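You operate a simulated robot arm through the tools that you are given. There is no shell and no other tool. Be economical: measure what you need, move in short steps, check, and stop when the job is done.

Carry out the task below with a simulated two-armed robot. There is one attempt and no reset: what you move stays moved.

## Task
Take the wooden brush on the top of the out rollers and put it away on the steel ledge. Shut the drawer under the joining shelf. Take the small blue can from the red end of the packer shelf and put it on the top of the low grey box. Put the blue brush on the top of the low grey box away on the top of the small stand. Take the white cloth on the marked square beside the low packs and put it away on the shelf of the ribbed box. Fetch the bare can and set it on the top of the low packs. Any order will do. Set down upright: small blue can, blue brush, bare can.

It is judged by the outcome, as a careful person would: the job done as asked, and still so three seconds after it is handed in. It fails if anything else is knocked over, pushed out of place, dropped, spilled or broken. Flat cloth is picked up by pressing the open fingertips on it (5 to 10 N) and closing them slowly along it; thin cloth reads only 2 to 8 mm in the jaws.

## Robot
Two 6-joint arms with two-finger grippers on one trunk, on a base that drives. Base frame: it is fixed to the floor where the robot stands at the start and does not move with it; the origin is under the middle of the robot, x ahead of it, y to its left, z up. Readings come in m, degrees, newtons and seconds.
The left shoulder is at the start at [0.03, 0.178, 1.063], the right one opposite. With the tool pointing down near the work surface each hand reaches from about 0.54 to 0.8 m from the robot's upright axis, wherever it stands, measured 20 degrees to its own side. Places, roughly: bare can (10x10x12 cm) [6.5, 0.4, 1.1]; blue brush (5x11x6 cm) [5.7, -3.6, 0.9]; drawer under the joining shelf [1.3, -2.6, 0.7]; shelf of the ribbed box (18x20 cm) [3.66, -7.34, 0.68]; small blue can (8x8x11 cm) [3.7, -4.6, 1]; steel ledge (142x23 cm) [1.18, -4.52, 0.88]; top of the low grey box [5.6, -3.1, 0.8]; top of the low packs [7.2, 0, 0.9]; top of the small stand [1.2, -7.3, 0.8]; white cloth (7x10x3 cm) [6.8, 0.1, 0.8]; wooden brush (12x5x5 cm) [0.7, 0.1, 0.9]. Payload 2.54 kg a hand.
Tool frame (each hand has its own): the origin (TCP) lies between the finger pads and is the grasp point; the fingertips stand 0.03 m ahead of it; z points along the fingers, y is the line along which they close. The gripper opens to 0.116 m. The gripper's body begins 0.095 m behind the TCP.
Orientation is told as [roll, pitch, yaw] about the base's x, y, z axes, in that order, counted from this pose: with the fingers straight down and closing along the base's y, the tool's x points along the base's -x, its y along +y and its z along -z.

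## Interface
- The arms move only by the tool move_arm. It takes "left_deltas", "right_deltas" or both (then of equal length, played together; a hand with none holds still); each is a list of rows, each a list of 7 numbers: the shift along the tool's x, y, z in units of 20 mm (1.0 is 20 mm), then the turn, a rotation vector about the tool's x, y, z in units of 5 degrees (1.0 is 5 degrees), then the finger opening in m, from 0 to 0.116. In form: [[dx, dy, dz, wx, wy, wz, gripper], ...]. A call has 1 to 12 rows; each row shifts and turns the commanded pose from where the row before left it, along the tool's axes as they then stand. A call with a number of a shift or a turn outside -1 to 1 is refused whole. Rows are played at 5 a second. More than 0.05 m and 8.6 degrees between two rows, or a gripper value outside its range, and nothing of the call is played. Where a pose cannot be reached the arm comes as near as it can. A force on the tool above 40 N (or 10 N above the force at the start of the call, whichever is more), or a blocked arm, ends the call early, and 0.2 s more pass. Each finger travels about 0.153 m/s and halts on what it meets, pressing with about 32 N; the grip force reading is that of the motor and also rises with nothing between the fingers. The clock runs only during rows and for 0.2 s after the last one: add rows that do not move to give the fingers time. The reply holds the time, the measured pose of the TCP, the force on the tool along the base axes, the opening and the grip force, in the units named above and with some noise, with the torque about the TCP (base axes, N m) and any sound that the robot's microphone picked up, and new pictures: "views" is both (left out), scene, wrist or none (wrist: the cameras of the hands that moved).
- Cameras (640 x 400 px; columns grow to the right, rows downward): "scene" is now at [0.0403, -0.0069, 1.7714]; the picture's right is [0.01, -1.00, 0.00], its down [-0.82, -0.01, -0.57] and it looks along [0.57, 0.01, -0.82] (base axes); focal length 262 px, centre (320, 200). "left" rides on the left gripper at [0.069, 0.015, -0.122] in its tool frame; the picture's right is [-0.21, 0.98, 0.00], its down [-0.83, -0.18, -0.53] and it looks along [-0.52, -0.11, 0.85] (tool axes); focal length 251 px, centre (320, 200). "right" rides on the right gripper at [0.069, -0.015, -0.122] in its tool frame; the picture's right is [0.21, 0.98, 0.00], its down [-0.83, 0.18, -0.53] and it looks along [-0.52, 0.11, 0.85] (tool axes); focal length 251 px, centre (320, 200). There is no depth. A picture from a camera that has moved, and an enlarged one, comes with that camera's place and axes in the base frame and with its lens. The place of the scene camera against the robot may be out by one fixed shift of up to 0.012 m in any direction.
- lift_body(by): slides the trunk up (or, below 0, down) by that many m; the arms and the scene camera ride with it, the base frame stays. It gives what a move gives, with no picture.
- drive_base(legs): drives the robot by 1 to 6 legs, each [ahead, left, turn to the left] in m, m and degrees, along the robot's own axes; the way and the turn of a leg run together, so that a leg with both is an arc; at most 1.5 m and 180 degrees a leg. The arms and the cameras ride along, it lands a little off, and it stops where it bumps. It gives what a move gives, and a new picture of the scene camera.
- head_to(pan, tilt): turns the head with the scene camera to pan (to the left, within 143 degrees either way) and tilt (down, from -29 to 69), counted from straight ahead of the robot. It gives what a move gives, and a new picture of the scene camera.
- close_up(camera, box): a new picture of the part [left, top, right, bottom] of that camera's present view, enlarged. No time passes.
- hand_in(): hands the job in; it is judged then, once.

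Work in short steps. Places have to be worked out from the pictures, the camera data and where the tool is seen: move nearer, look again, correct. Check each grasp and each placing, and mend what went wrong. You have 175 turns and 260 pictures in all, those below and enlarged ones among them. Open the grippers and draw the arms clear of the work before you hand the job in, unless the task says otherwise; then end with one line.

The tools are called after "Call:" by a JSON object that holds its "op" and its "data". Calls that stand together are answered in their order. move_arm: Moves the arms, as the interface text tells. Its arguments: {"type":"object","properties":{"left_deltas":{"type":"array"},"right_deltas":{"type":"array"},"views":{"type":"string","enum":["both","scene","wrist","none"]}},"required":[]} The other tools are called the same way: lift_body (by) slides the trunk up or down; drive_base (legs) drives the base; head_to (pan, tilt) turns the head that bears the scene camera; close_up (camera, box) takes an enlarged picture of a part of a camera's view; hand_in () hands the job in.

At the start:

```text
t: 0.0
left_tcp_pos: [0.5151, 0.3238, 1.2146]
left_tool_rot: [0.0, 0.0, 0.1]
left_ft_force: [-1.4, 0.3, -0.2]
left_moment: [0.02, -0.02, 0.01]
left_grip_width: 0.1163
left_gripper_force: 0.0
right_tcp_pos: [0.3998, -0.1582, 1.1565]
right_tool_rot: [-0.1, 0.1, -0.1]
right_ft_force: [-0.6, -0.9, -0.9]
right_moment: [-0.04, -0.02, 0.0]
right_grip_width: 0.1155
right_gripper_force: 0.0
trunk travel left (down, up): [-0.275, 0.265]
robot x, y, heading: [-0.0032, -0.001, -0.1]
head pan, tilt: [0.7, 55.5]
```

scene: 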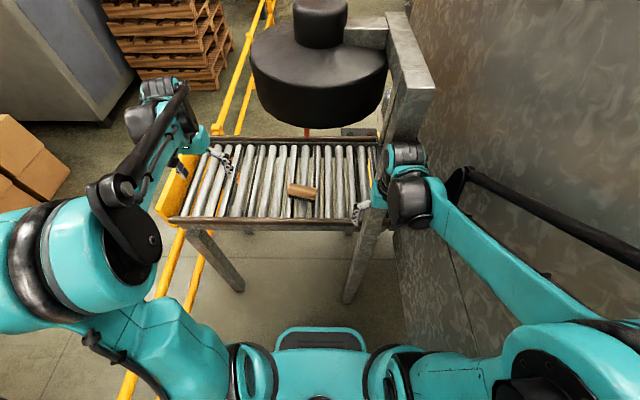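
right: 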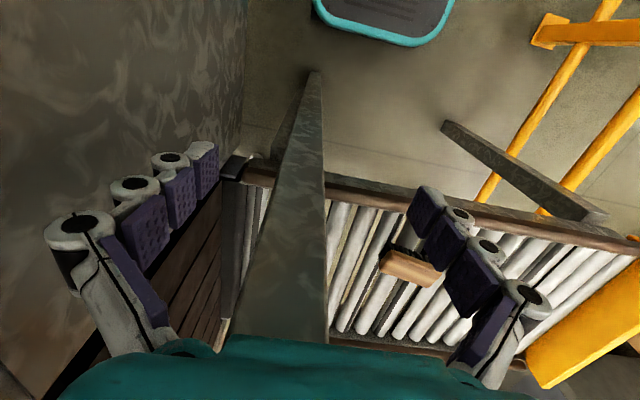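
left: 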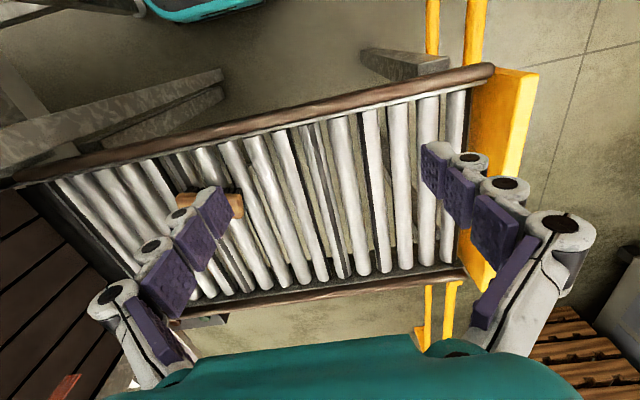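

The brush sits on the rollers near (0.69, 0.08). I'll enlarge the view and look around with the head before moving.

Call:
{"op": "close_up", "data": {"camera": "scene", "box": [240, 150, 400, 250]}}

Call:
{"op": "head_to", "data": {"pan": -50, "tilt": 15}}

Call:
{"op": "head_to", "data": {"pan": 0, "tilt": 10}}

Call:
{"op": "head_to", "data": {"pan": 60, "tilt": 15}}

Call:
{"op": "head_to", "data": {"pan": -125, "tilt": 15}}

```text
4.00 times, centred on (320, 200) of scene
camera zoom: at [0.0403, -0.0069, 1.7714], right [0.01, -1.0, 0.0], down [-0.82, -0.01, -0.57], along [0.57, 0.01, -0.82], focal length 1048 px, centre (320, 200)
```

zoom: 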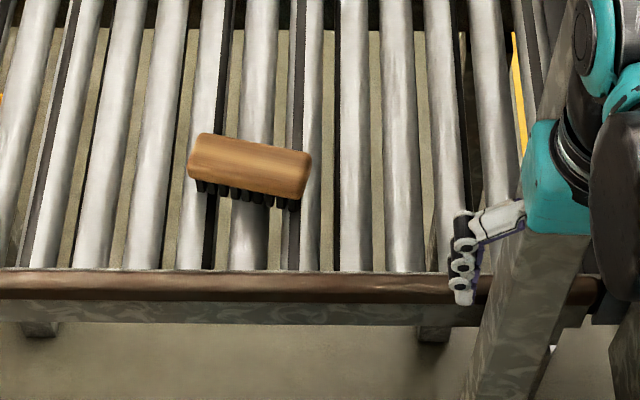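

```text
t: 1.2
left_tcp_pos: [0.5147, 0.3234, 1.2127]
left_tool_rot: [-0.1, 0.0, 0.0]
left_ft_force: [0.7, -1.2, -0.7]
left_moment: [0.01, 0.0, 0.0]
left_grip_width: 0.116
left_gripper_force: 0.0
right_tcp_pos: [0.3995, -0.1585, 1.1553]
right_tool_rot: [0.0, 0.0, 0.1]
right_ft_force: [0.1, 0.1, 0.3]
right_moment: [0.01, 0.0, 0.0]
right_grip_width: 0.1159
right_gripper_force: 0.0
trunk travel left (down, up): [-0.275, 0.265]
robot x, y, heading: [-0.0056, -0.0, 0.1]
head pan, tilt: [-50.0, 15.0]
camera scene: at [0.0289, -0.0794, 1.8322], right [-0.77, -0.64, 0.0], down [-0.17, 0.2, -0.97], along [0.62, -0.74, -0.26], focal length 262 px, centre (320, 200)
```

scene: 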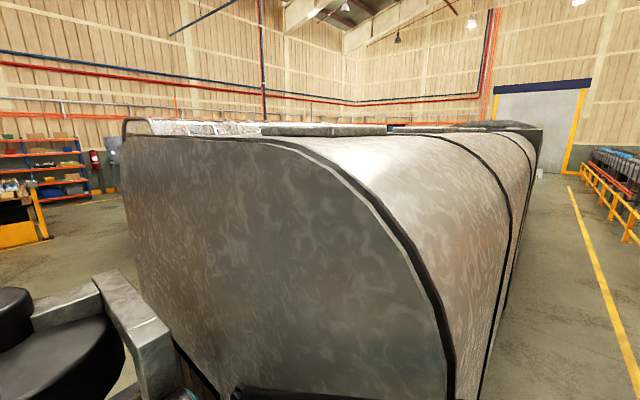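

```text
t: 2.4
left_tcp_pos: [0.5152, 0.3243, 1.2129]
left_tool_rot: [0.0, -0.1, 0.0]
left_ft_force: [0.3, -0.2, 0.4]
left_moment: [0.0, -0.01, 0.0]
left_grip_width: 0.116
left_gripper_force: 0.0
right_tcp_pos: [0.4001, -0.1573, 1.1568]
right_tool_rot: [0.0, 0.0, -0.1]
right_ft_force: [0.6, -0.2, 0.4]
right_moment: [0.02, 0.01, -0.02]
right_grip_width: 0.1162
right_gripper_force: 0.0
trunk travel left (down, up): [-0.275, 0.265]
robot x, y, heading: [0.003, 0.0009, -0.1]
head pan, tilt: [0.0, 10.0]
camera scene: at [0.0617, -0.008, 1.8404], right [0.0, -1.0, 0.0], down [-0.17, 0.0, -0.98], along [0.98, 0.0, -0.17], focal length 262 px, centre (320, 200)
```

scene: 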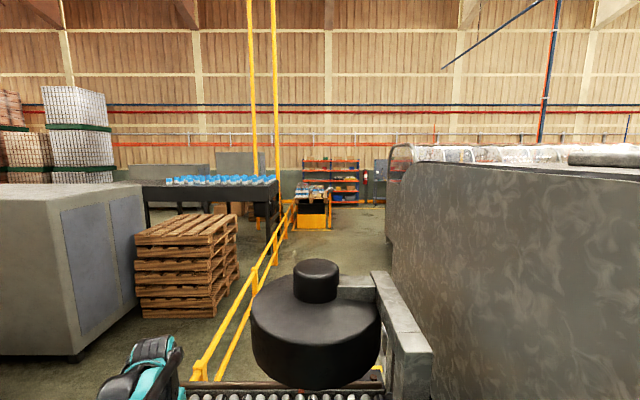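

```text
t: 3.7
left_tcp_pos: [0.5144, 0.3241, 1.213]
left_tool_rot: [0.1, 0.1, 0.0]
left_ft_force: [-0.6, -0.3, -0.1]
left_moment: [0.0, 0.01, 0.01]
left_grip_width: 0.1161
left_gripper_force: 0.1
right_tcp_pos: [0.3996, -0.1568, 1.1557]
right_tool_rot: [0.0, 0.0, 0.0]
right_ft_force: [-0.7, 0.3, 0.0]
right_moment: [-0.01, -0.02, -0.03]
right_grip_width: 0.116
right_gripper_force: 0.1
trunk travel left (down, up): [-0.275, 0.265]
robot x, y, heading: [-0.0009, -0.0012, 0.0]
head pan, tilt: [60.0, 15.0]
camera scene: at [0.0155, 0.073, 1.8323], right [0.87, -0.5, 0.0], down [-0.13, -0.22, -0.97], along [0.48, 0.84, -0.26], focal length 262 px, centre (320, 200)
```

scene: 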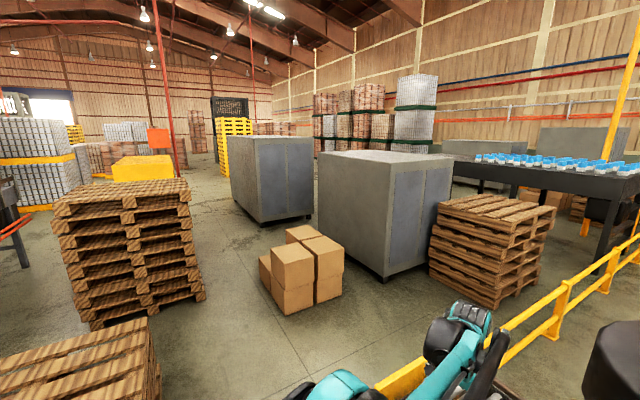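

```text
t: 6.4
left_tcp_pos: [0.5144, 0.3237, 1.2132]
left_tool_rot: [0.0, 0.0, -0.1]
left_ft_force: [-0.7, 0.0, -0.1]
left_moment: [0.0, 0.01, 0.02]
left_grip_width: 0.1158
left_gripper_force: 0.1
right_tcp_pos: [0.3991, -0.1578, 1.1556]
right_tool_rot: [0.0, 0.0, -0.1]
right_ft_force: [-0.5, 0.5, 0.2]
right_moment: [-0.01, 0.0, 0.0]
right_grip_width: 0.1157
right_gripper_force: 0.1
trunk travel left (down, up): [-0.275, 0.265]
robot x, y, heading: [-0.0009, 0.0024, 0.3]
head pan, tilt: [-125.0, 15.0]
camera scene: at [-0.0848, -0.0844, 1.8323], right [-0.82, 0.57, 0.0], down [0.15, 0.21, -0.97], along [-0.55, -0.79, -0.26], focal length 262 px, centre (320, 200)
```

scene: 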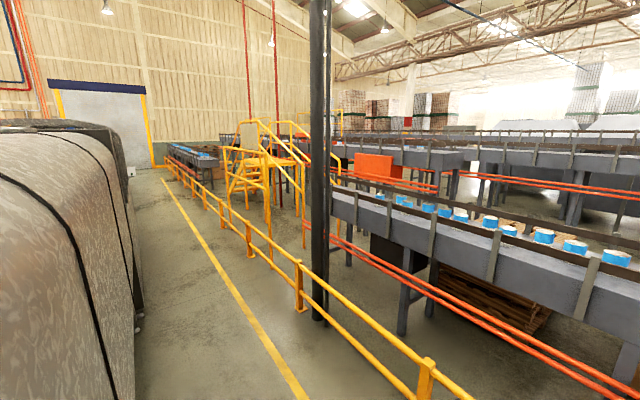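

The path for the left arm looks clear over the rollers. I'll bring the left hand over the brush and turn it about 80° so that it closes across the brush.

Call:
{"op": "move_arm", "data": {"left_deltas": [[-0.516, -0.77, 0, 0, 0, -1, 0.116], [-0.447, -0.812, 0, 0, 0, -1, 0.116], [-0.374, -0.848, 0, 0, 0, -1, 0.116], [-0.299, -0.877, 0, 0, 0, -1, 0.116], [-0.222, -0.9, 0, 0, 0, -1, 0.116], [-0.142, -0.916, 0, 0, 0, -1, 0.116], [-0.062, -0.925, 0, 0, 0, -1, 0.116], [0.019, -0.927, 0, 0, 0, -1, 0.116], [0.1, -0.922, 0, 0, 0, -1, 0.116], [0.18, -0.909, 0, 0, 0, -1, 0.116], [0.258, -0.89, 0, 0, 0, -1, 0.116], [0.335, -0.864, 0, 0, 0, -1, 0.116]], "views": "none"}}

Call:
{"op": "move_arm", "data": {"left_deltas": [[0.409, -0.832, 0, 0, 0, -1, 0.116], [0.48, -0.793, 0, 0, 0, -1, 0.116], [0.547, -0.748, 0, 0, 0, -1, 0.116], [0.61, -0.698, 0, 0, 0, -1, 0.116]], "views": "wrist"}}

Call:
{"op": "head_to", "data": {"pan": 0, "tilt": 55}}

```text
t: 8.4
left_tcp_pos: [0.597, 0.1995, 1.212]
left_tool_rot: [0.5, 0.1, 43.0]
left_ft_force: [-23.1, 19.1, 3.2]
left_moment: [-2.99, -3.41, -0.91]
left_grip_width: 0.1161
left_gripper_force: 0.0
right_tcp_pos: [0.3996, -0.1557, 1.1575]
right_tool_rot: [-0.1, -0.2, 0.1]
right_ft_force: [1.9, -0.4, -0.1]
right_moment: [0.05, 0.11, 0.01]
right_grip_width: 0.1161
right_gripper_force: 0.1
trunk travel left (down, up): [-0.275, 0.265]
robot x, y, heading: [-0.0013, -0.0014, 0.1]
head pan, tilt: [-125.0, 15.0]
stopped in row 9 (left hand): the force on the tool passed its limit at 47 N (the readings are from after the stop); the commanded pose is now the measured one
```

```text
t: 8.7
left_tcp_pos: [0.5965, 0.2, 1.2123]
left_tool_rot: [0.7, 0.0, 45.4]
left_ft_force: [-15.0, 23.0, -1.3]
left_moment: [-3.47, -2.23, -0.46]
left_grip_width: 0.1158
left_gripper_force: 0.0
right_tcp_pos: [0.3987, -0.1545, 1.1568]
right_tool_rot: [-0.1, -0.1, 0.3]
right_ft_force: [-0.2, -0.9, 0.8]
right_moment: [0.06, 0.05, 0.03]
right_grip_width: 0.1158
right_gripper_force: 0.1
trunk travel left (down, up): [-0.275, 0.265]
robot x, y, heading: [-0.0008, 0.0027, 0.4]
head pan, tilt: [-125.0, 15.0]
stopped in row 1 (left hand): the force on the tool passed its limit at 46 N (the readings are from after the stop); the commanded pose is now the measured one
camera left: at [0.5382, 0.1619, 1.3351], right [-0.55, 0.84, 0.01], down [0.71, 0.46, 0.53], along [0.44, 0.3, -0.85], focal length 251 px, centre (320, 200)
```

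left: 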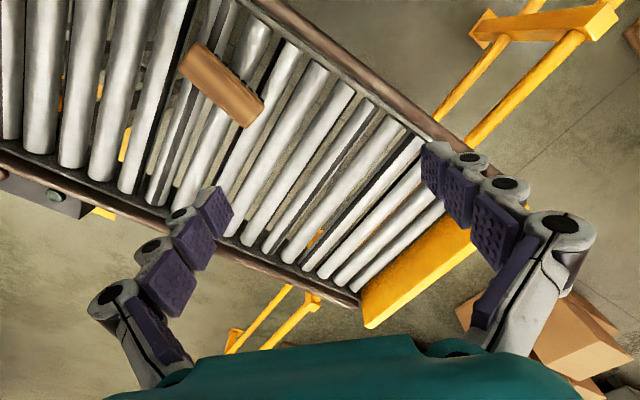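

```text
t: 10.8
left_tcp_pos: [0.5978, 0.2008, 1.2118]
left_tool_rot: [0.3, 0.0, 45.2]
left_ft_force: [-19.0, 25.7, -4.0]
left_moment: [-3.71, -2.76, -0.58]
left_grip_width: 0.116
left_gripper_force: 0.0
right_tcp_pos: [0.3972, -0.1526, 1.158]
right_tool_rot: [-0.3, -0.2, 0.3]
right_ft_force: [0.4, 0.7, -0.3]
right_moment: [0.0, 0.01, 0.0]
right_grip_width: 0.1161
right_gripper_force: 0.1
trunk travel left (down, up): [-0.275, 0.265]
robot x, y, heading: [0.0013, 0.0013, 0.4]
head pan, tilt: [0.0, 55.0]
camera scene: at [0.0364, -0.0013, 1.7721], right [0.0, -1.0, 0.0], down [-0.82, 0.0, -0.58], along [0.58, 0.0, -0.82], focal length 262 px, centre (320, 200)
```

scene: 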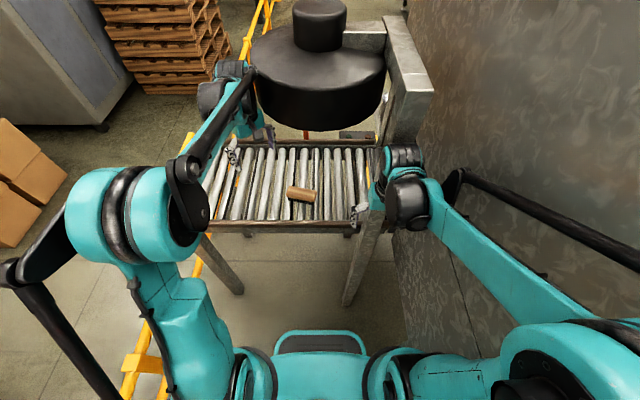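

The left wrist has touched the black drum, which overhangs the rollers. I'll back off and lower the hand, then approach underneath it with the hand leaning to the left.

Call:
{"op": "move_arm", "data": {"left_deltas": [[-0.28, 0.85, 0, 0, 0, 0, 0.116], [-0.28, 0.85, 0, 0, 0, 0, 0.116], [-0.28, 0.85, 0, 0, 0, 0, 0.116], [-0.28, 0.85, 0, 0, 0, 0, 0.116], [-0.28, 0.85, 0, 0, 0, 0, 0.116], [0, 0, 1, 0, 0, 0, 0.116], [0, 0, 1, 0, 0, 0, 0.116], [0, 0, 1, 0, 0, 0, 0.116], [0, 0, 1, 0, 0, 0, 0.116]], "views": "both"}}

Call:
{"op": "head_to", "data": {"pan": 0, "tilt": 30}}

```text
t: 12.8
left_tcp_pos: [0.5583, 0.2755, 1.1317]
left_tool_rot: [0.7, 0.0, 45.1]
left_ft_force: [-0.2, 0.0, 0.2]
left_moment: [-0.02, 0.01, -0.01]
left_grip_width: 0.1159
left_gripper_force: 0.0
right_tcp_pos: [0.399, -0.1572, 1.1564]
right_tool_rot: [0.0, 0.0, 0.2]
right_ft_force: [0.0, 0.7, 0.4]
right_moment: [-0.04, -0.02, -0.02]
right_grip_width: 0.1159
right_gripper_force: 0.0
trunk travel left (down, up): [-0.275, 0.265]
robot x, y, heading: [0.0016, -0.0009, 0.1]
head pan, tilt: [0.0, 55.0]
camera scene: at [0.0409, -0.0072, 1.772], right [0.0, -1.0, 0.0], down [-0.82, 0.0, -0.57], along [0.57, 0.0, -0.82], focal length 262 px, centre (320, 200)
camera left: at [0.5006, 0.2379, 1.2546], right [-0.54, 0.84, 0.01], down [0.71, 0.45, 0.53], along [0.44, 0.3, -0.85], focal length 251 px, centre (320, 200)
```

scene: 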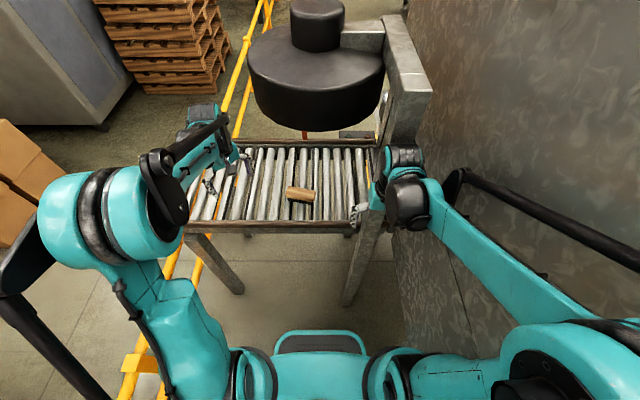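
left: 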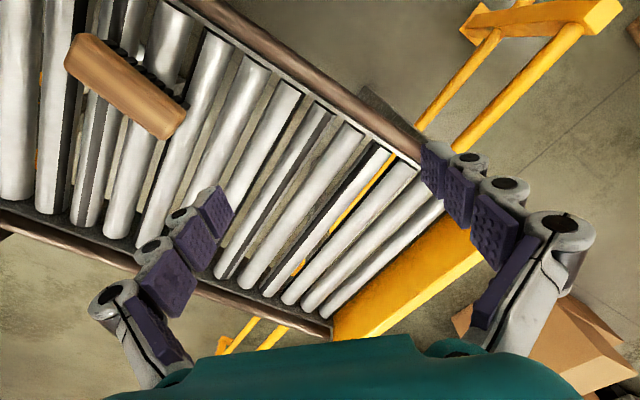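

```text
t: 13.6
left_tcp_pos: [0.5595, 0.275, 1.1312]
left_tool_rot: [0.7, -0.1, 45.2]
left_ft_force: [-0.2, -0.2, -0.3]
left_moment: [-0.02, 0.02, 0.01]
left_grip_width: 0.1162
left_gripper_force: 0.1
right_tcp_pos: [0.3999, -0.1568, 1.1567]
right_tool_rot: [0.0, 0.1, 0.2]
right_ft_force: [0.3, -0.6, 0.4]
right_moment: [-0.01, -0.01, -0.01]
right_grip_width: 0.1158
right_gripper_force: 0.0
trunk travel left (down, up): [-0.275, 0.265]
robot x, y, heading: [0.0008, 0.0028, 0.1]
head pan, tilt: [0.0, 30.0]
camera scene: at [0.0589, -0.0074, 1.808], right [0.0, -1.0, 0.0], down [-0.5, 0.0, -0.87], along [0.87, 0.0, -0.5], focal length 262 px, centre (320, 200)
```

scene: 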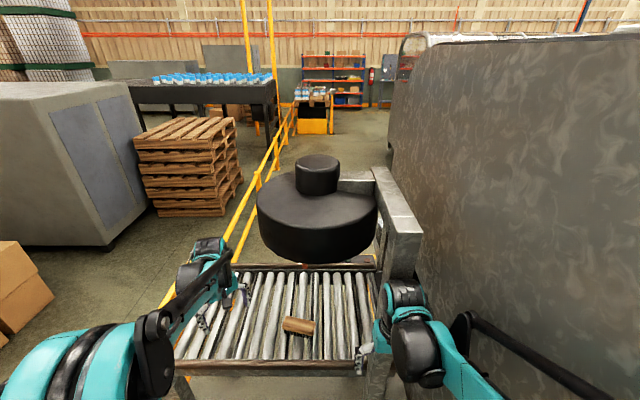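

The two views put the brush at about (0.657, 0.078), top z about 0.935. I'll finish the yaw, lean the hand 35° to the left, then move to a pre-grasp point 12 cm back along the fingers.

Call:
{"op": "move_arm", "data": {"left_deltas": [[0, 0, 0, 0, 0, -1, 0.116], [0, 0, 0, 0, 0, -1, 0.116], [0, 0, 0, 0, 0, -1, 0.116], [0, 0, 0, 0, 0, -1, 0.116], [0, 0, 0, 0, 0, -1, 0.116], [0, 0, 0, 0, 0, -1, 0.116], [0, 0, 0, 0, 0, -1, 0.116], [0, 0, 0, 0, 1, 0, 0.116], [0, 0, 0, 0, 1, 0, 0.116], [0, 0, 0, 0, 1, 0, 0.116], [0, 0, 0, 0, 1, 0, 0.116]], "views": "none"}}

Call:
{"op": "move_arm", "data": {"left_deltas": [[0, 0, 0, 0, 1, 0, 0.116], [0, 0, 0, 0, 1, 0, 0.116], [0, 0, 0, 0, 1, 0, 0.116], [0.125, -0.73, 0.875, 0, 0, 0, 0.116], [0.125, -0.73, 0.875, 0, 0, 0, 0.116], [0.125, -0.73, 0.875, 0, 0, 0, 0.116], [0.125, -0.73, 0.875, 0, 0, 0, 0.116], [0.125, -0.73, 0.875, 0, 0, 0, 0.116], [0.125, -0.73, 0.875, 0, 0, 0, 0.116], [0.125, -0.73, 0.875, 0, 0, 0, 0.116], [0.125, -0.73, 0.875, 0, 0, 0, 0.116], [0.125, -0.73, 0.875, 0, 0, 0, 0.116]], "views": "both"}}

```text
t: 16.0
left_tcp_pos: [0.559, 0.276, 1.1322]
left_tool_rot: [0.6, 19.8, 80.3]
left_ft_force: [0.1, -0.3, 0.2]
left_moment: [-0.03, 0.0, -0.02]
left_grip_width: 0.1159
left_gripper_force: 0.1
right_tcp_pos: [0.4007, -0.1556, 1.1564]
right_tool_rot: [-0.1, 0.0, 0.2]
right_ft_force: [0.6, -1.3, -0.8]
right_moment: [0.04, 0.01, 0.01]
right_grip_width: 0.1158
right_gripper_force: 0.1
trunk travel left (down, up): [-0.275, 0.265]
robot x, y, heading: [-0.0044, -0.0012, 0.4]
head pan, tilt: [0.0, 30.0]
```

```text
t: 18.6
left_tcp_pos: [0.6697, 0.1467, 1.0137]
left_tool_rot: [0.7, 34.6, 80.6]
left_ft_force: [-0.2, 0.4, -0.8]
left_moment: [-0.01, 0.0, -0.02]
left_grip_width: 0.116
left_gripper_force: 0.0
right_tcp_pos: [0.4004, -0.1559, 1.1558]
right_tool_rot: [0.1, 0.0, 0.2]
right_ft_force: [0.0, 0.0, 0.1]
right_moment: [0.0, 0.03, 0.01]
right_grip_width: 0.1159
right_gripper_force: 0.1
trunk travel left (down, up): [-0.275, 0.265]
robot x, y, heading: [0.0008, 0.0024, 0.0]
head pan, tilt: [0.0, 30.0]
camera scene: at [0.0598, -0.0079, 1.808], right [0.0, -1.0, 0.0], down [-0.5, 0.0, -0.87], along [0.87, 0.0, -0.5], focal length 262 px, centre (320, 200)
camera left: at [0.6588, 0.1621, 1.154], right [-0.93, 0.34, -0.11], down [0.35, 0.94, -0.03], along [0.1, -0.07, -0.99], focal length 251 px, centre (320, 200)
```

scene: 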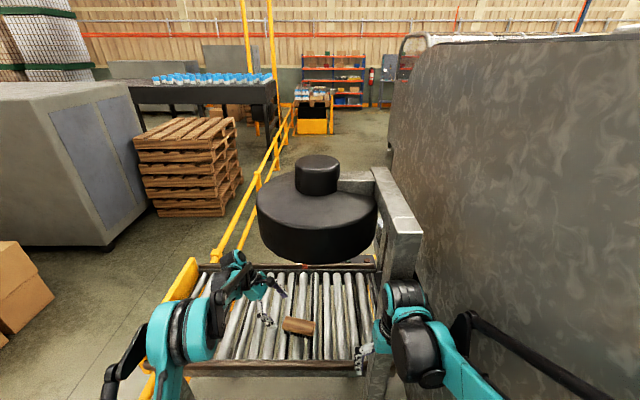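
left: 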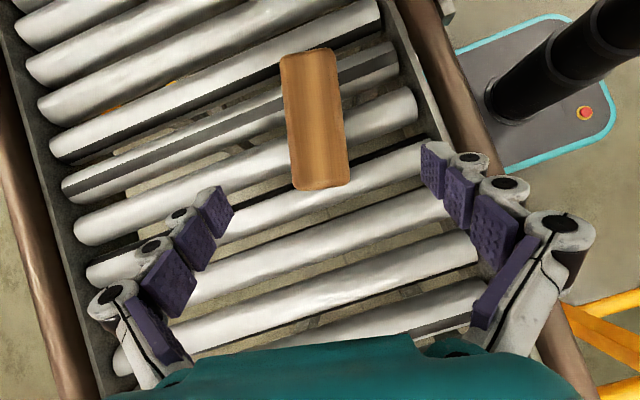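

The brush is confirmed at (0.660, 0.074), top z 0.93, well between the fingers. I'll advance along the fingers and close.

Call:
{"op": "move_arm", "data": {"left_deltas": [[0.024, -0.02, 0.82, 0, 0, 0, 0.116], [0.024, -0.02, 0.82, 0, 0, 0, 0.116], [0.024, -0.02, 0.82, 0, 0, 0, 0.116], [0.024, -0.02, 0.82, 0, 0, 0, 0.116], [0.024, -0.02, 0.82, 0, 0, 0, 0.116], [0.024, -0.02, 0.82, 0, 0, 0, 0.116], [0.024, -0.02, 0.82, 0, 0, 0, 0.116], [0, 0, 0, 0, 0, 0, 0.03], [0, 0, 0, 0, 0, 0, 0.03], [0, 0, 0, 0, 0, 0, 0.03], [0, 0, 0, 0, 0, 0, 0.03]], "views": "wrist"}}

```text
t: 20.6
left_tcp_pos: [0.6588, 0.0807, 0.9307]
left_tool_rot: [0.1, 35.3, 80.4]
left_ft_force: [-4.3, 9.3, 44.8]
left_moment: [0.04, -0.48, 0.08]
left_grip_width: 0.048
left_gripper_force: 45.3
right_tcp_pos: [0.399, -0.156, 1.1581]
right_tool_rot: [0.0, -0.2, 0.2]
right_ft_force: [0.3, -0.2, -0.4]
right_moment: [0.03, 0.03, -0.02]
right_grip_width: 0.1159
right_gripper_force: 0.1
trunk travel left (down, up): [-0.275, 0.265]
robot x, y, heading: [-0.0003, 0.0015, 0.3]
head pan, tilt: [0.0, 30.0]
stopped in row 9 (left hand): the force on the tool passed its limit at 86 N (the readings are from after the stop); the commanded pose is now the measured one
camera left: at [0.6463, 0.0981, 1.0705], right [-0.93, 0.34, -0.12], down [0.34, 0.94, -0.04], along [0.1, -0.08, -0.99], focal length 251 px, centre (320, 200)
```

left: 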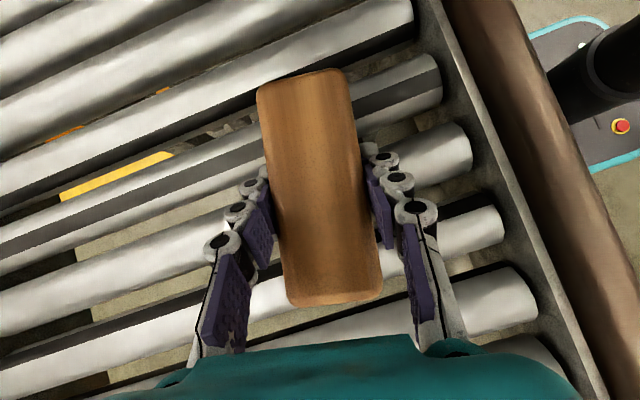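

The brush is gripped (48 mm), though the tips touched the rollers. I'll lift straight up and check.

Call:
{"op": "move_arm", "data": {"left_deltas": [[0, 0, 0, 0, 0, 0, 0.02], [0.3, 0, -0.41, 0, 0, 0, 0.02], [0.574, 0, -0.819, 0, 0, 0, 0.02], [0.574, 0, -0.819, 0, 0, 0, 0.02], [0.574, 0, -0.819, 0, 0, 0, 0.02], [0, 0.5, -0.9, 0, 0, 0, 0.02], [0, 0.5, -0.9, 0, 0, 0, 0.02], [0, 0.5, -0.9, 0, 0, 0, 0.02], [0, 0.8, -0.5, 0, 0, 0, 0.02], [0, 0.8, -0.5, 0, 0, 0, 0.02]], "views": "both"}}

```text
t: 22.8
left_tcp_pos: [0.6085, 0.1323, 1.0557]
left_tool_rot: [0.2, 35.1, 80.5]
left_ft_force: [-0.2, -0.1, -0.9]
left_moment: [-0.02, -0.02, 0.0]
left_grip_width: 0.0481
left_gripper_force: 32.1
right_tcp_pos: [0.3995, -0.156, 1.1567]
right_tool_rot: [0.0, 0.0, 0.2]
right_ft_force: [0.6, -0.3, -0.2]
right_moment: [0.01, 0.02, -0.02]
right_grip_width: 0.1161
right_gripper_force: 0.0
trunk travel left (down, up): [-0.275, 0.265]
robot x, y, heading: [-0.0041, 0.0024, 0.1]
head pan, tilt: [0.0, 30.0]
camera scene: at [0.0584, -0.0069, 1.8081], right [0.0, -1.0, 0.0], down [-0.5, 0.0, -0.87], along [0.87, 0.0, -0.5], focal length 262 px, centre (320, 200)
camera left: at [0.5956, 0.1489, 1.1965], right [-0.93, 0.34, -0.12], down [0.34, 0.94, -0.04], along [0.1, -0.08, -0.99], focal length 251 px, centre (320, 200)
```

scene: 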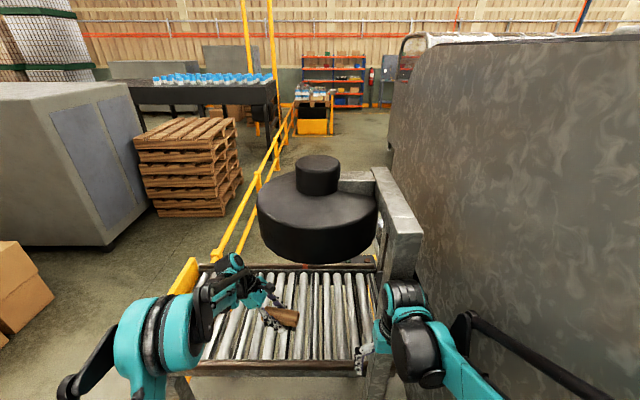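
left: 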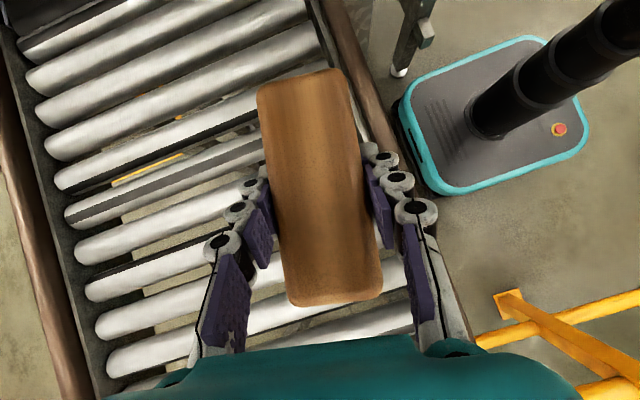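

The brush is held. Before driving I need to know the room behind and right of me, so I look down both sides.

Call:
{"op": "head_to", "data": {"pan": -140, "tilt": 40}}

Call:
{"op": "head_to", "data": {"pan": -90, "tilt": 35}}

Call:
{"op": "head_to", "data": {"pan": 110, "tilt": 40}}

```text
t: 25.0
left_tcp_pos: [0.6077, 0.1322, 1.0558]
left_tool_rot: [0.3, 35.1, 80.5]
left_ft_force: [0.0, -0.2, -0.9]
left_moment: [-0.05, -0.04, 0.01]
left_grip_width: 0.0478
left_gripper_force: 31.6
right_tcp_pos: [0.4016, -0.1546, 1.1562]
right_tool_rot: [0.0, 0.0, 0.1]
right_ft_force: [0.1, 0.9, 0.3]
right_moment: [0.02, -0.03, -0.06]
right_grip_width: 0.1161
right_gripper_force: 0.0
trunk travel left (down, up): [-0.275, 0.265]
robot x, y, heading: [-0.0008, -0.0049, 0.0]
head pan, tilt: [-140.0, 40.0]
camera scene: at [-0.096, -0.0626, 1.7928], right [-0.65, 0.76, 0.0], down [0.49, 0.42, -0.77], along [-0.58, -0.49, -0.64], focal length 262 px, centre (320, 200)
```

scene: 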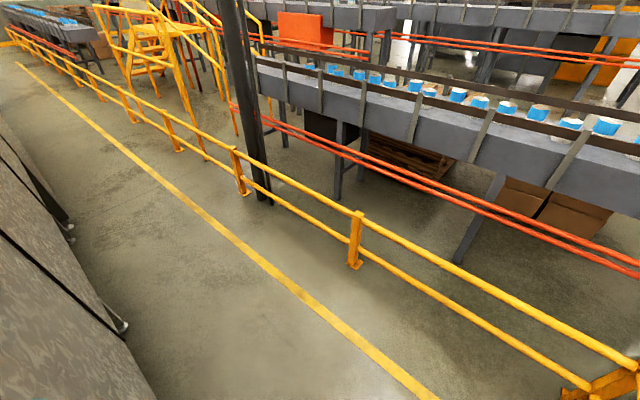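

```text
t: 26.2
left_tcp_pos: [0.6082, 0.1309, 1.0558]
left_tool_rot: [0.3, 35.0, 80.5]
left_ft_force: [0.2, -0.5, -0.1]
left_moment: [0.0, 0.01, -0.02]
left_grip_width: 0.0482
left_gripper_force: 32.1
right_tcp_pos: [0.4006, -0.1561, 1.1565]
right_tool_rot: [0.0, -0.1, 0.2]
right_ft_force: [0.3, 0.2, -0.3]
right_moment: [-0.04, -0.01, -0.01]
right_grip_width: 0.116
right_gripper_force: 0.0
trunk travel left (down, up): [-0.275, 0.265]
robot x, y, heading: [0.0009, -0.0034, 0.1]
head pan, tilt: [-90.0, 35.0]
camera scene: at [-0.0308, -0.0957, 1.8003], right [-1.0, 0.0, 0.0], down [0.0, 0.57, -0.82], along [0.0, -0.82, -0.57], focal length 262 px, centre (320, 200)
```

scene: 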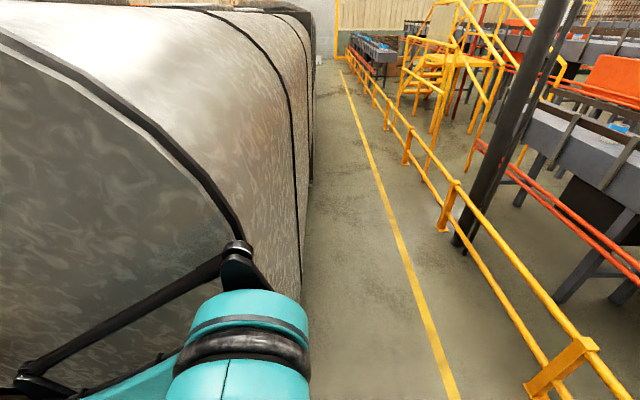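

```text
t: 29.1
left_tcp_pos: [0.6074, 0.1323, 1.0556]
left_tool_rot: [0.4, 35.1, 80.5]
left_ft_force: [0.6, 0.3, -0.5]
left_moment: [0.0, 0.0, -0.01]
left_grip_width: 0.0481
left_gripper_force: 32.3
right_tcp_pos: [0.4008, -0.1553, 1.1568]
right_tool_rot: [0.0, 0.1, 0.2]
right_ft_force: [0.4, -0.3, 0.5]
right_moment: [0.02, -0.01, 0.02]
right_grip_width: 0.1162
right_gripper_force: 0.0
trunk travel left (down, up): [-0.275, 0.265]
robot x, y, heading: [-0.0014, -0.0019, 0.1]
head pan, tilt: [110.0, 40.0]
camera scene: at [-0.0605, 0.0722, 1.7928], right [0.94, 0.35, 0.0], down [0.22, -0.6, -0.77], along [-0.26, 0.72, -0.64], focal length 262 px, centre (320, 200)
```

scene: 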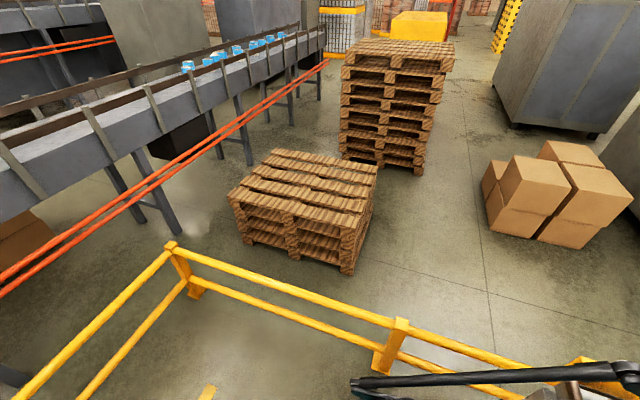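

The corridor runs along −y between the machine face (x≈0.15) and the rail (x≈−1.27). I'll back up to its middle, turn right and go forward a bit, looking left.

Call:
{"op": "head_to", "data": {"pan": 40, "tilt": 25}}

Call:
{"op": "drive_base", "data": {"legs": [[-0.55, 0, 0], [0, 0, -90], [1.4, 0, 0]]}}

```text
t: 30.5
left_tcp_pos: [0.6085, 0.1316, 1.0561]
left_tool_rot: [0.4, 35.1, 80.5]
left_ft_force: [-0.7, -0.5, -0.2]
left_moment: [0.02, 0.0, 0.0]
left_grip_width: 0.0483
left_gripper_force: 32.3
right_tcp_pos: [0.4002, -0.1573, 1.1565]
right_tool_rot: [0.0, 0.0, 0.2]
right_ft_force: [0.7, 0.7, 0.2]
right_moment: [-0.01, 0.04, -0.02]
right_grip_width: 0.116
right_gripper_force: 0.0
trunk travel left (down, up): [-0.275, 0.265]
robot x, y, heading: [0.0002, 0.0019, 0.4]
head pan, tilt: [40.0, 25.0]
camera scene: at [0.0392, 0.0519, 1.816], right [0.65, -0.76, 0.0], down [-0.32, -0.27, -0.91], along [0.69, 0.59, -0.42], focal length 262 px, centre (320, 200)
```

scene: 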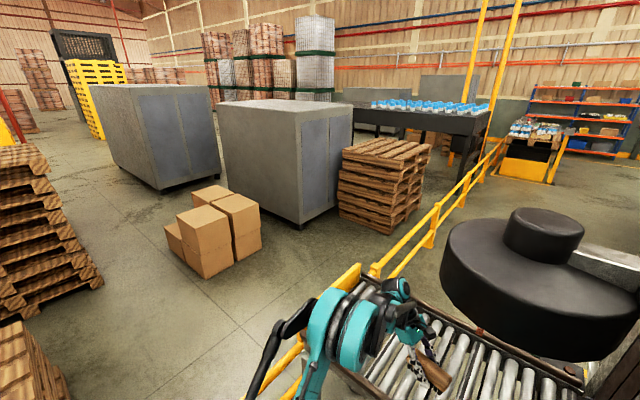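

```text
t: 35.6
left_tcp_pos: [0.0002, -0.2848, 1.0556]
left_tool_rot: [1.0, 34.6, 40.8]
left_ft_force: [-5.0, 4.3, 3.2]
left_moment: [-0.48, -0.72, 0.22]
left_grip_width: 0.0481
left_gripper_force: 31.8
right_tcp_pos: [-0.3447, -0.3798, 1.1573]
right_tool_rot: [-0.1, -0.1, -40.0]
right_ft_force: [-0.9, 1.1, -0.4]
right_moment: [-0.02, 0.01, -0.01]
right_grip_width: 0.1162
right_gripper_force: 0.0
trunk travel left (down, up): [-0.275, 0.265]
robot x, y, heading: [-0.5489, -0.0065, -39.9]
head pan, tilt: [40.0, 25.0]
stopped in leg 2: the force on the tool passed its limit at 169 N (the readings are from after the stop); the commanded pose is now the measured one
camera scene: at [-0.4828, 0.0108, 1.8161], right [0.0, -1.0, 0.0], down [-0.42, 0.0, -0.91], along [0.91, 0.0, -0.42], focal length 262 px, centre (320, 200)
```

scene: 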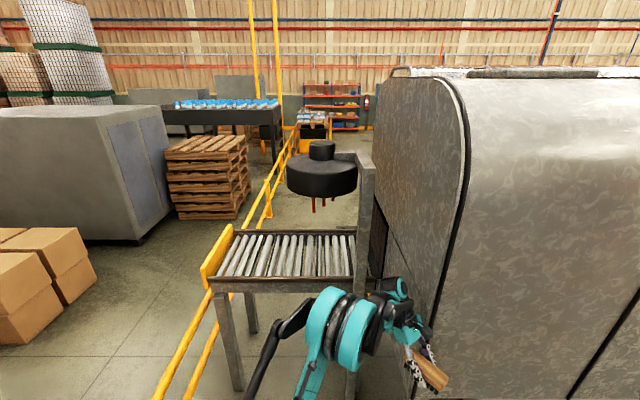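

The hand met the machine's corner during the turn, but the brush is still held. I'll back away from the machine, then finish the turn with more room.

Call:
{"op": "drive_base", "data": {"legs": [[-0.17, -0.08, 5], [0, 0, -55]]}}

```text
t: 39.6
left_tcp_pos: [-0.5945, -0.5646, 1.0533]
left_tool_rot: [1.1, 34.6, -9.1]
left_ft_force: [-0.3, 0.2, -0.9]
left_moment: [0.02, -0.05, 0.01]
left_grip_width: 0.0479
left_gripper_force: 32.0
right_tcp_pos: [-0.8904, -0.3626, 1.1563]
right_tool_rot: [-0.1, 0.0, -89.9]
right_ft_force: [0.4, -0.4, 0.4]
right_moment: [0.0, -0.02, 0.0]
right_grip_width: 0.1159
right_gripper_force: 0.0
trunk travel left (down, up): [-0.275, 0.265]
robot x, y, heading: [-0.7344, 0.0348, -90.0]
head pan, tilt: [40.0, 25.0]
camera scene: at [-0.6746, -0.01, 1.8161], right [-0.77, -0.64, 0.0], down [-0.27, 0.32, -0.91], along [0.58, -0.69, -0.42], focal length 262 px, centre (320, 200)
```

scene: 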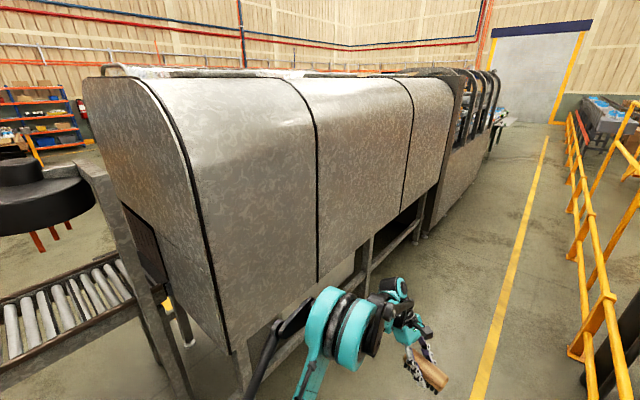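

The corridor is clear ahead. I'll drive down to y≈−2.3 and look left toward the drawer.

Call:
{"op": "drive_base", "data": {"legs": [[1.2, 0.05, 0], [1.1, 0.05, 0]]}}

Call:
{"op": "head_to", "data": {"pan": 70, "tilt": 30}}

```text
t: 50.9
left_tcp_pos: [-0.5087, -2.8612, 1.0537]
left_tool_rot: [1.1, 34.5, -9.7]
left_ft_force: [-0.2, -0.3, -1.2]
left_moment: [0.02, -0.01, 0.0]
left_grip_width: 0.0483
left_gripper_force: 32.0
right_tcp_pos: [-0.8015, -2.6548, 1.1552]
right_tool_rot: [-0.1, 0.0, -90.6]
right_ft_force: [-0.2, -0.2, -0.2]
right_moment: [0.02, 0.02, 0.02]
right_grip_width: 0.1162
right_gripper_force: 0.0
trunk travel left (down, up): [-0.275, 0.265]
robot x, y, heading: [-0.6399, -2.2542, -90.4]
head pan, tilt: [40.0, 25.0]
camera scene: at [-0.5822, -2.3053, 1.816], right [-0.77, -0.63, 0.0], down [-0.27, 0.33, -0.91], along [0.58, -0.7, -0.42], focal length 262 px, centre (320, 200)
```

scene: 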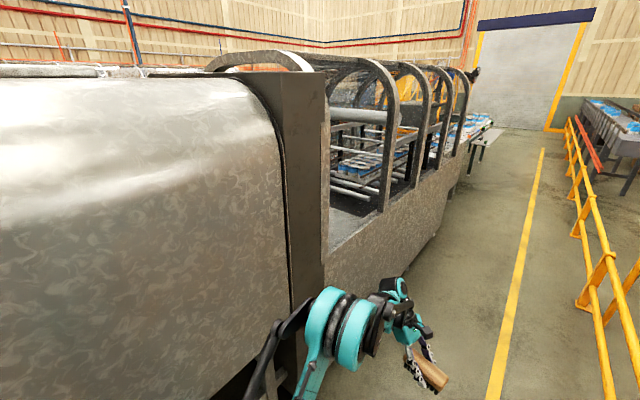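

```text
t: 51.9
left_tcp_pos: [-0.5087, -2.8611, 1.0546]
left_tool_rot: [1.0, 34.6, -9.7]
left_ft_force: [-0.8, 0.0, 0.2]
left_moment: [-0.01, 0.02, -0.02]
left_grip_width: 0.0482
left_gripper_force: 32.2
right_tcp_pos: [-0.8025, -2.6546, 1.157]
right_tool_rot: [-0.1, 0.0, -90.6]
right_ft_force: [-0.7, -0.2, 0.9]
right_moment: [0.01, 0.02, 0.0]
right_grip_width: 0.1157
right_gripper_force: 0.1
trunk travel left (down, up): [-0.275, 0.265]
robot x, y, heading: [-0.639, -2.2546, -90.7]
head pan, tilt: [70.0, 30.0]
camera scene: at [-0.556, -2.2657, 1.8081], right [-0.35, -0.94, 0.0], down [-0.47, 0.18, -0.87], along [0.81, -0.31, -0.5], focal length 262 px, centre (320, 200)
```

scene: 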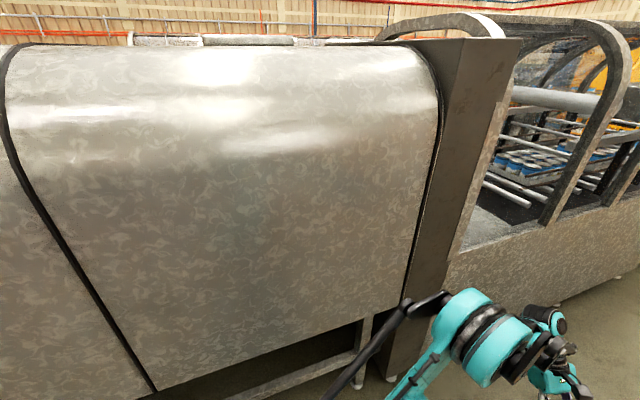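

No drawer on this side, so it and the ledge must face the far side of the line. I drive on toward the far end of the line.

Call:
{"op": "head_to", "data": {"pan": 30, "tilt": 15}}

Call:
{"op": "drive_base", "data": {"legs": [[1.4, 0, 0.5], [1.4, 0, 0]]}}

```text
t: 53.0
left_tcp_pos: [-0.5094, -2.8613, 1.0546]
left_tool_rot: [1.2, 34.5, -9.6]
left_ft_force: [0.2, -0.1, -0.8]
left_moment: [0.02, 0.0, -0.04]
left_grip_width: 0.0483
left_gripper_force: 32.0
right_tcp_pos: [-0.8029, -2.6535, 1.156]
right_tool_rot: [-0.1, 0.1, -90.7]
right_ft_force: [0.1, 0.2, 0.1]
right_moment: [0.0, 0.0, 0.0]
right_grip_width: 0.1159
right_gripper_force: 0.2
trunk travel left (down, up): [-0.275, 0.265]
robot x, y, heading: [-0.6374, -2.2555, -90.6]
head pan, tilt: [30.0, 15.0]
camera scene: at [-0.5947, -2.315, 1.8323], right [-0.87, -0.49, 0.0], down [-0.13, 0.23, -0.97], along [0.47, -0.84, -0.26], focal length 262 px, centre (320, 200)
```

scene: 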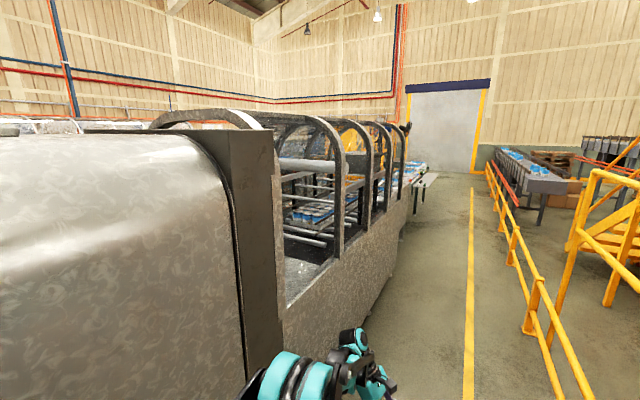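

```text
t: 66.5
left_tcp_pos: [-0.4883, -5.666, 1.0547]
left_tool_rot: [1.0, 34.5, -8.2]
left_ft_force: [0.2, 0.7, -0.4]
left_moment: [0.02, -0.01, -0.02]
left_grip_width: 0.048
left_gripper_force: 32.0
right_tcp_pos: [-0.7855, -5.4655, 1.1557]
right_tool_rot: [-0.1, 0.1, -89.2]
right_ft_force: [-0.3, -0.6, 0.8]
right_moment: [0.0, -0.02, -0.03]
right_grip_width: 0.1161
right_gripper_force: 0.2
trunk travel left (down, up): [-0.275, 0.265]
robot x, y, heading: [-0.6347, -5.0672, -89.1]
head pan, tilt: [30.0, 15.0]
camera scene: at [-0.5865, -5.1221, 1.8323], right [-0.86, -0.51, 0.0], down [-0.13, 0.22, -0.97], along [0.49, -0.83, -0.26], focal length 262 px, centre (320, 200)
```

scene: 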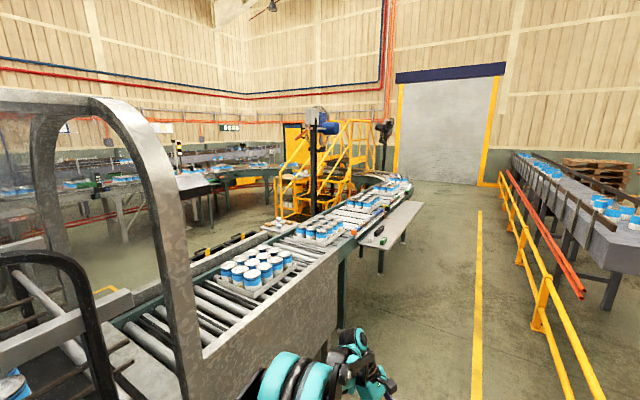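

Call:
{"op": "drive_base", "data": {"legs": [[1.2, 0, -1]]}}

Call:
{"op": "head_to", "data": {"pan": 75, "tilt": 20}}

```text
t: 72.6
left_tcp_pos: [-0.5017, -6.8714, 1.0553]
left_tool_rot: [0.9, 34.6, -9.7]
left_ft_force: [0.0, 0.0, 0.4]
left_moment: [0.03, -0.01, -0.01]
left_grip_width: 0.0479
left_gripper_force: 32.2
right_tcp_pos: [-0.794, -6.6624, 1.1567]
right_tool_rot: [-0.1, 0.0, -90.6]
right_ft_force: [-0.1, 0.0, -0.8]
right_moment: [-0.02, 0.0, 0.03]
right_grip_width: 0.1161
right_gripper_force: 0.1
trunk travel left (down, up): [-0.275, 0.265]
robot x, y, heading: [-0.6329, -6.2633, -90.5]
head pan, tilt: [30.0, 15.0]
camera scene: at [-0.5862, -6.3244, 1.8323], right [-0.87, -0.49, 0.0], down [-0.13, 0.23, -0.97], along [0.47, -0.84, -0.26], focal length 262 px, centre (320, 200)
```

scene: 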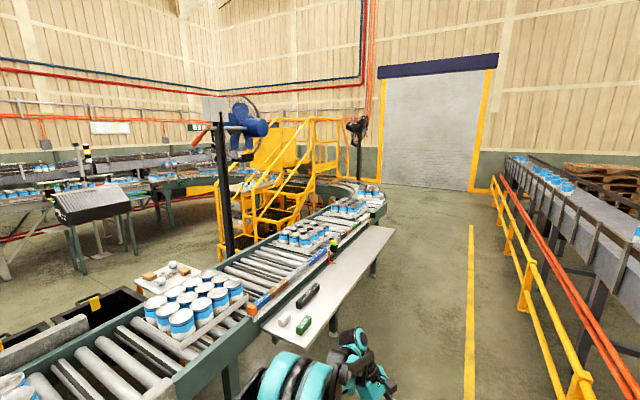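

```text
t: 73.8
left_tcp_pos: [-0.5006, -6.8693, 1.0555]
left_tool_rot: [1.1, 34.6, -9.7]
left_ft_force: [0.0, -0.5, -0.5]
left_moment: [0.03, -0.02, 0.0]
left_grip_width: 0.0483
left_gripper_force: 32.3
right_tcp_pos: [-0.7942, -6.663, 1.1567]
right_tool_rot: [-0.1, 0.0, -90.5]
right_ft_force: [0.2, 0.6, 0.1]
right_moment: [-0.01, 0.01, 0.03]
right_grip_width: 0.116
right_gripper_force: 0.1
trunk travel left (down, up): [-0.275, 0.265]
robot x, y, heading: [-0.6292, -6.2638, -90.8]
head pan, tilt: [75.0, 20.0]
camera scene: at [-0.5423, -6.2678, 1.8242], right [-0.27, -0.96, 0.0], down [-0.33, 0.09, -0.94], along [0.9, -0.25, -0.34], focal length 262 px, centre (320, 200)
```

scene: 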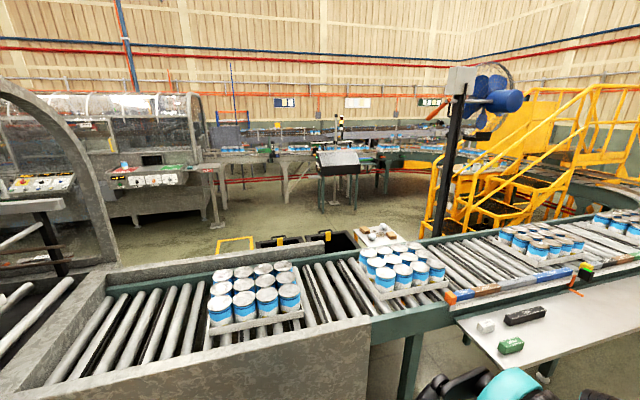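

The small stand is visible beyond this conveyor, so the work aisle lies on the other side. I continue to the end to find a way around.

Call:
{"op": "head_to", "data": {"pan": 35, "tilt": 15}}

Call:
{"op": "drive_base", "data": {"legs": [[1.3, 0, 0.5], [1.2, 0, 0]]}}

```text
t: 74.8
left_tcp_pos: [-0.5001, -6.8697, 1.055]
left_tool_rot: [1.2, 34.7, -9.8]
left_ft_force: [-0.5, -0.5, -0.9]
left_moment: [-0.01, 0.01, -0.01]
left_grip_width: 0.048
left_gripper_force: 32.4
right_tcp_pos: [-0.7935, -6.6635, 1.1561]
right_tool_rot: [0.0, 0.1, -90.7]
right_ft_force: [0.1, -0.2, -0.2]
right_moment: [0.0, 0.0, 0.02]
right_grip_width: 0.1161
right_gripper_force: 0.0
trunk travel left (down, up): [-0.275, 0.265]
robot x, y, heading: [-0.6307, -6.2632, -90.6]
head pan, tilt: [35.0, 15.0]
camera scene: at [-0.5792, -6.3197, 1.8323], right [-0.83, -0.56, 0.0], down [-0.15, 0.21, -0.97], along [0.55, -0.8, -0.26], focal length 262 px, centre (320, 200)
```

scene: 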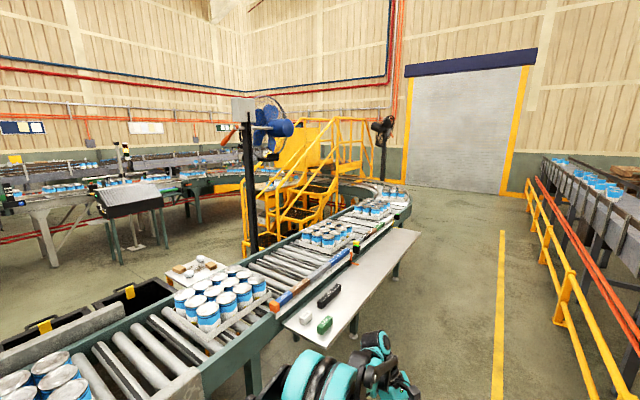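

```text
t: 87.0
left_tcp_pos: [-0.4993, -9.3577, 1.0555]
left_tool_rot: [1.2, 34.6, -9.0]
left_ft_force: [-0.2, -1.1, -1.4]
left_moment: [0.01, 0.0, 0.03]
left_grip_width: 0.0479
left_gripper_force: 32.2
right_tcp_pos: [-0.794, -9.1538, 1.1557]
right_tool_rot: [0.0, 0.0, -90.1]
right_ft_force: [0.2, -0.7, 0.5]
right_moment: [0.0, 0.03, -0.02]
right_grip_width: 0.1158
right_gripper_force: 0.0
trunk travel left (down, up): [-0.275, 0.265]
robot x, y, heading: [-0.6341, -8.7533, -90.2]
head pan, tilt: [35.0, 15.0]
camera scene: at [-0.5836, -8.8084, 1.8323], right [-0.82, -0.57, 0.0], down [-0.15, 0.21, -0.97], along [0.55, -0.79, -0.26], focal length 262 px, centre (320, 200)
```

scene: 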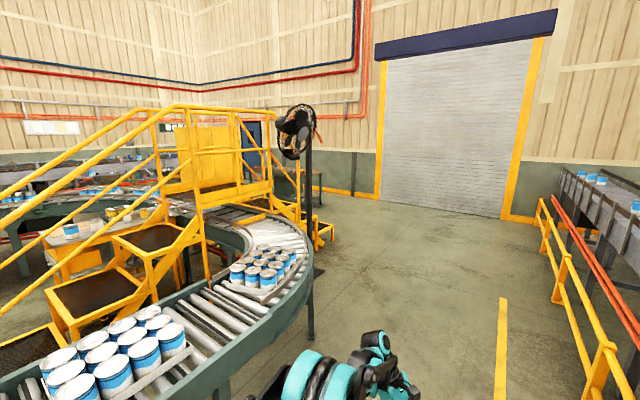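

The conveyor bends left here, with open floor beyond. I drive on past the fan and stairs.

Call:
{"op": "drive_base", "data": {"legs": [[1.5, 0, 0], [1.5, 0, 0], [0.6, 0, 0], [0, 0, 45]]}}

Call:
{"op": "head_to", "data": {"pan": 50, "tilt": 15}}

```text
t: 106.6
left_tcp_pos: [-0.1263, -12.6991, 1.056]
left_tool_rot: [1.0, 34.5, 36.0]
left_ft_force: [-0.5, 0.3, -0.5]
left_moment: [0.0, 0.01, 0.0]
left_grip_width: 0.048
left_gripper_force: 31.7
right_tcp_pos: [-0.4782, -12.763, 1.1571]
right_tool_rot: [0.0, 0.1, -44.9]
right_ft_force: [-0.5, 0.8, 0.4]
right_moment: [-0.02, -0.02, -0.02]
right_grip_width: 0.1159
right_gripper_force: 0.1
trunk travel left (down, up): [-0.275, 0.265]
robot x, y, heading: [-0.6494, -12.3704, -44.8]
head pan, tilt: [35.0, 15.0]
camera scene: at [-0.5801, -12.3717, 1.8323], right [-0.17, -0.99, 0.0], down [-0.26, 0.04, -0.97], along [0.95, -0.17, -0.26], focal length 262 px, centre (320, 200)
```

scene: 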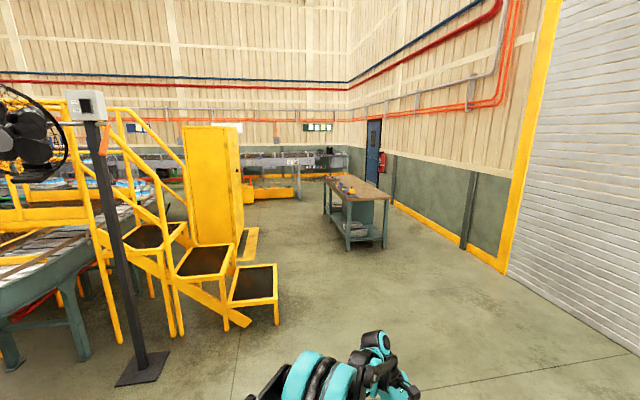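

```text
t: 107.3
left_tcp_pos: [-0.1263, -12.6989, 1.0544]
left_tool_rot: [1.1, 34.6, 36.0]
left_ft_force: [-0.9, -0.5, -0.8]
left_moment: [-0.02, 0.01, -0.01]
left_grip_width: 0.0481
left_gripper_force: 31.6
right_tcp_pos: [-0.4779, -12.7634, 1.1559]
right_tool_rot: [0.0, 0.0, -45.0]
right_ft_force: [-0.3, -0.8, -0.4]
right_moment: [0.01, 0.0, 0.04]
right_grip_width: 0.1159
right_gripper_force: 0.1
trunk travel left (down, up): [-0.275, 0.265]
robot x, y, heading: [-0.6501, -12.3714, -44.7]
head pan, tilt: [50.0, 15.0]
camera scene: at [-0.5794, -12.3478, 1.8323], right [0.09, -1.0, 0.0], down [-0.26, -0.02, -0.97], along [0.96, 0.09, -0.26], focal length 262 px, centre (320, 200)
```

scene: 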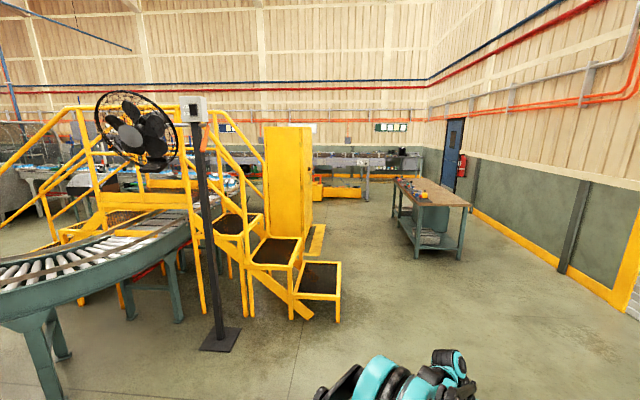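

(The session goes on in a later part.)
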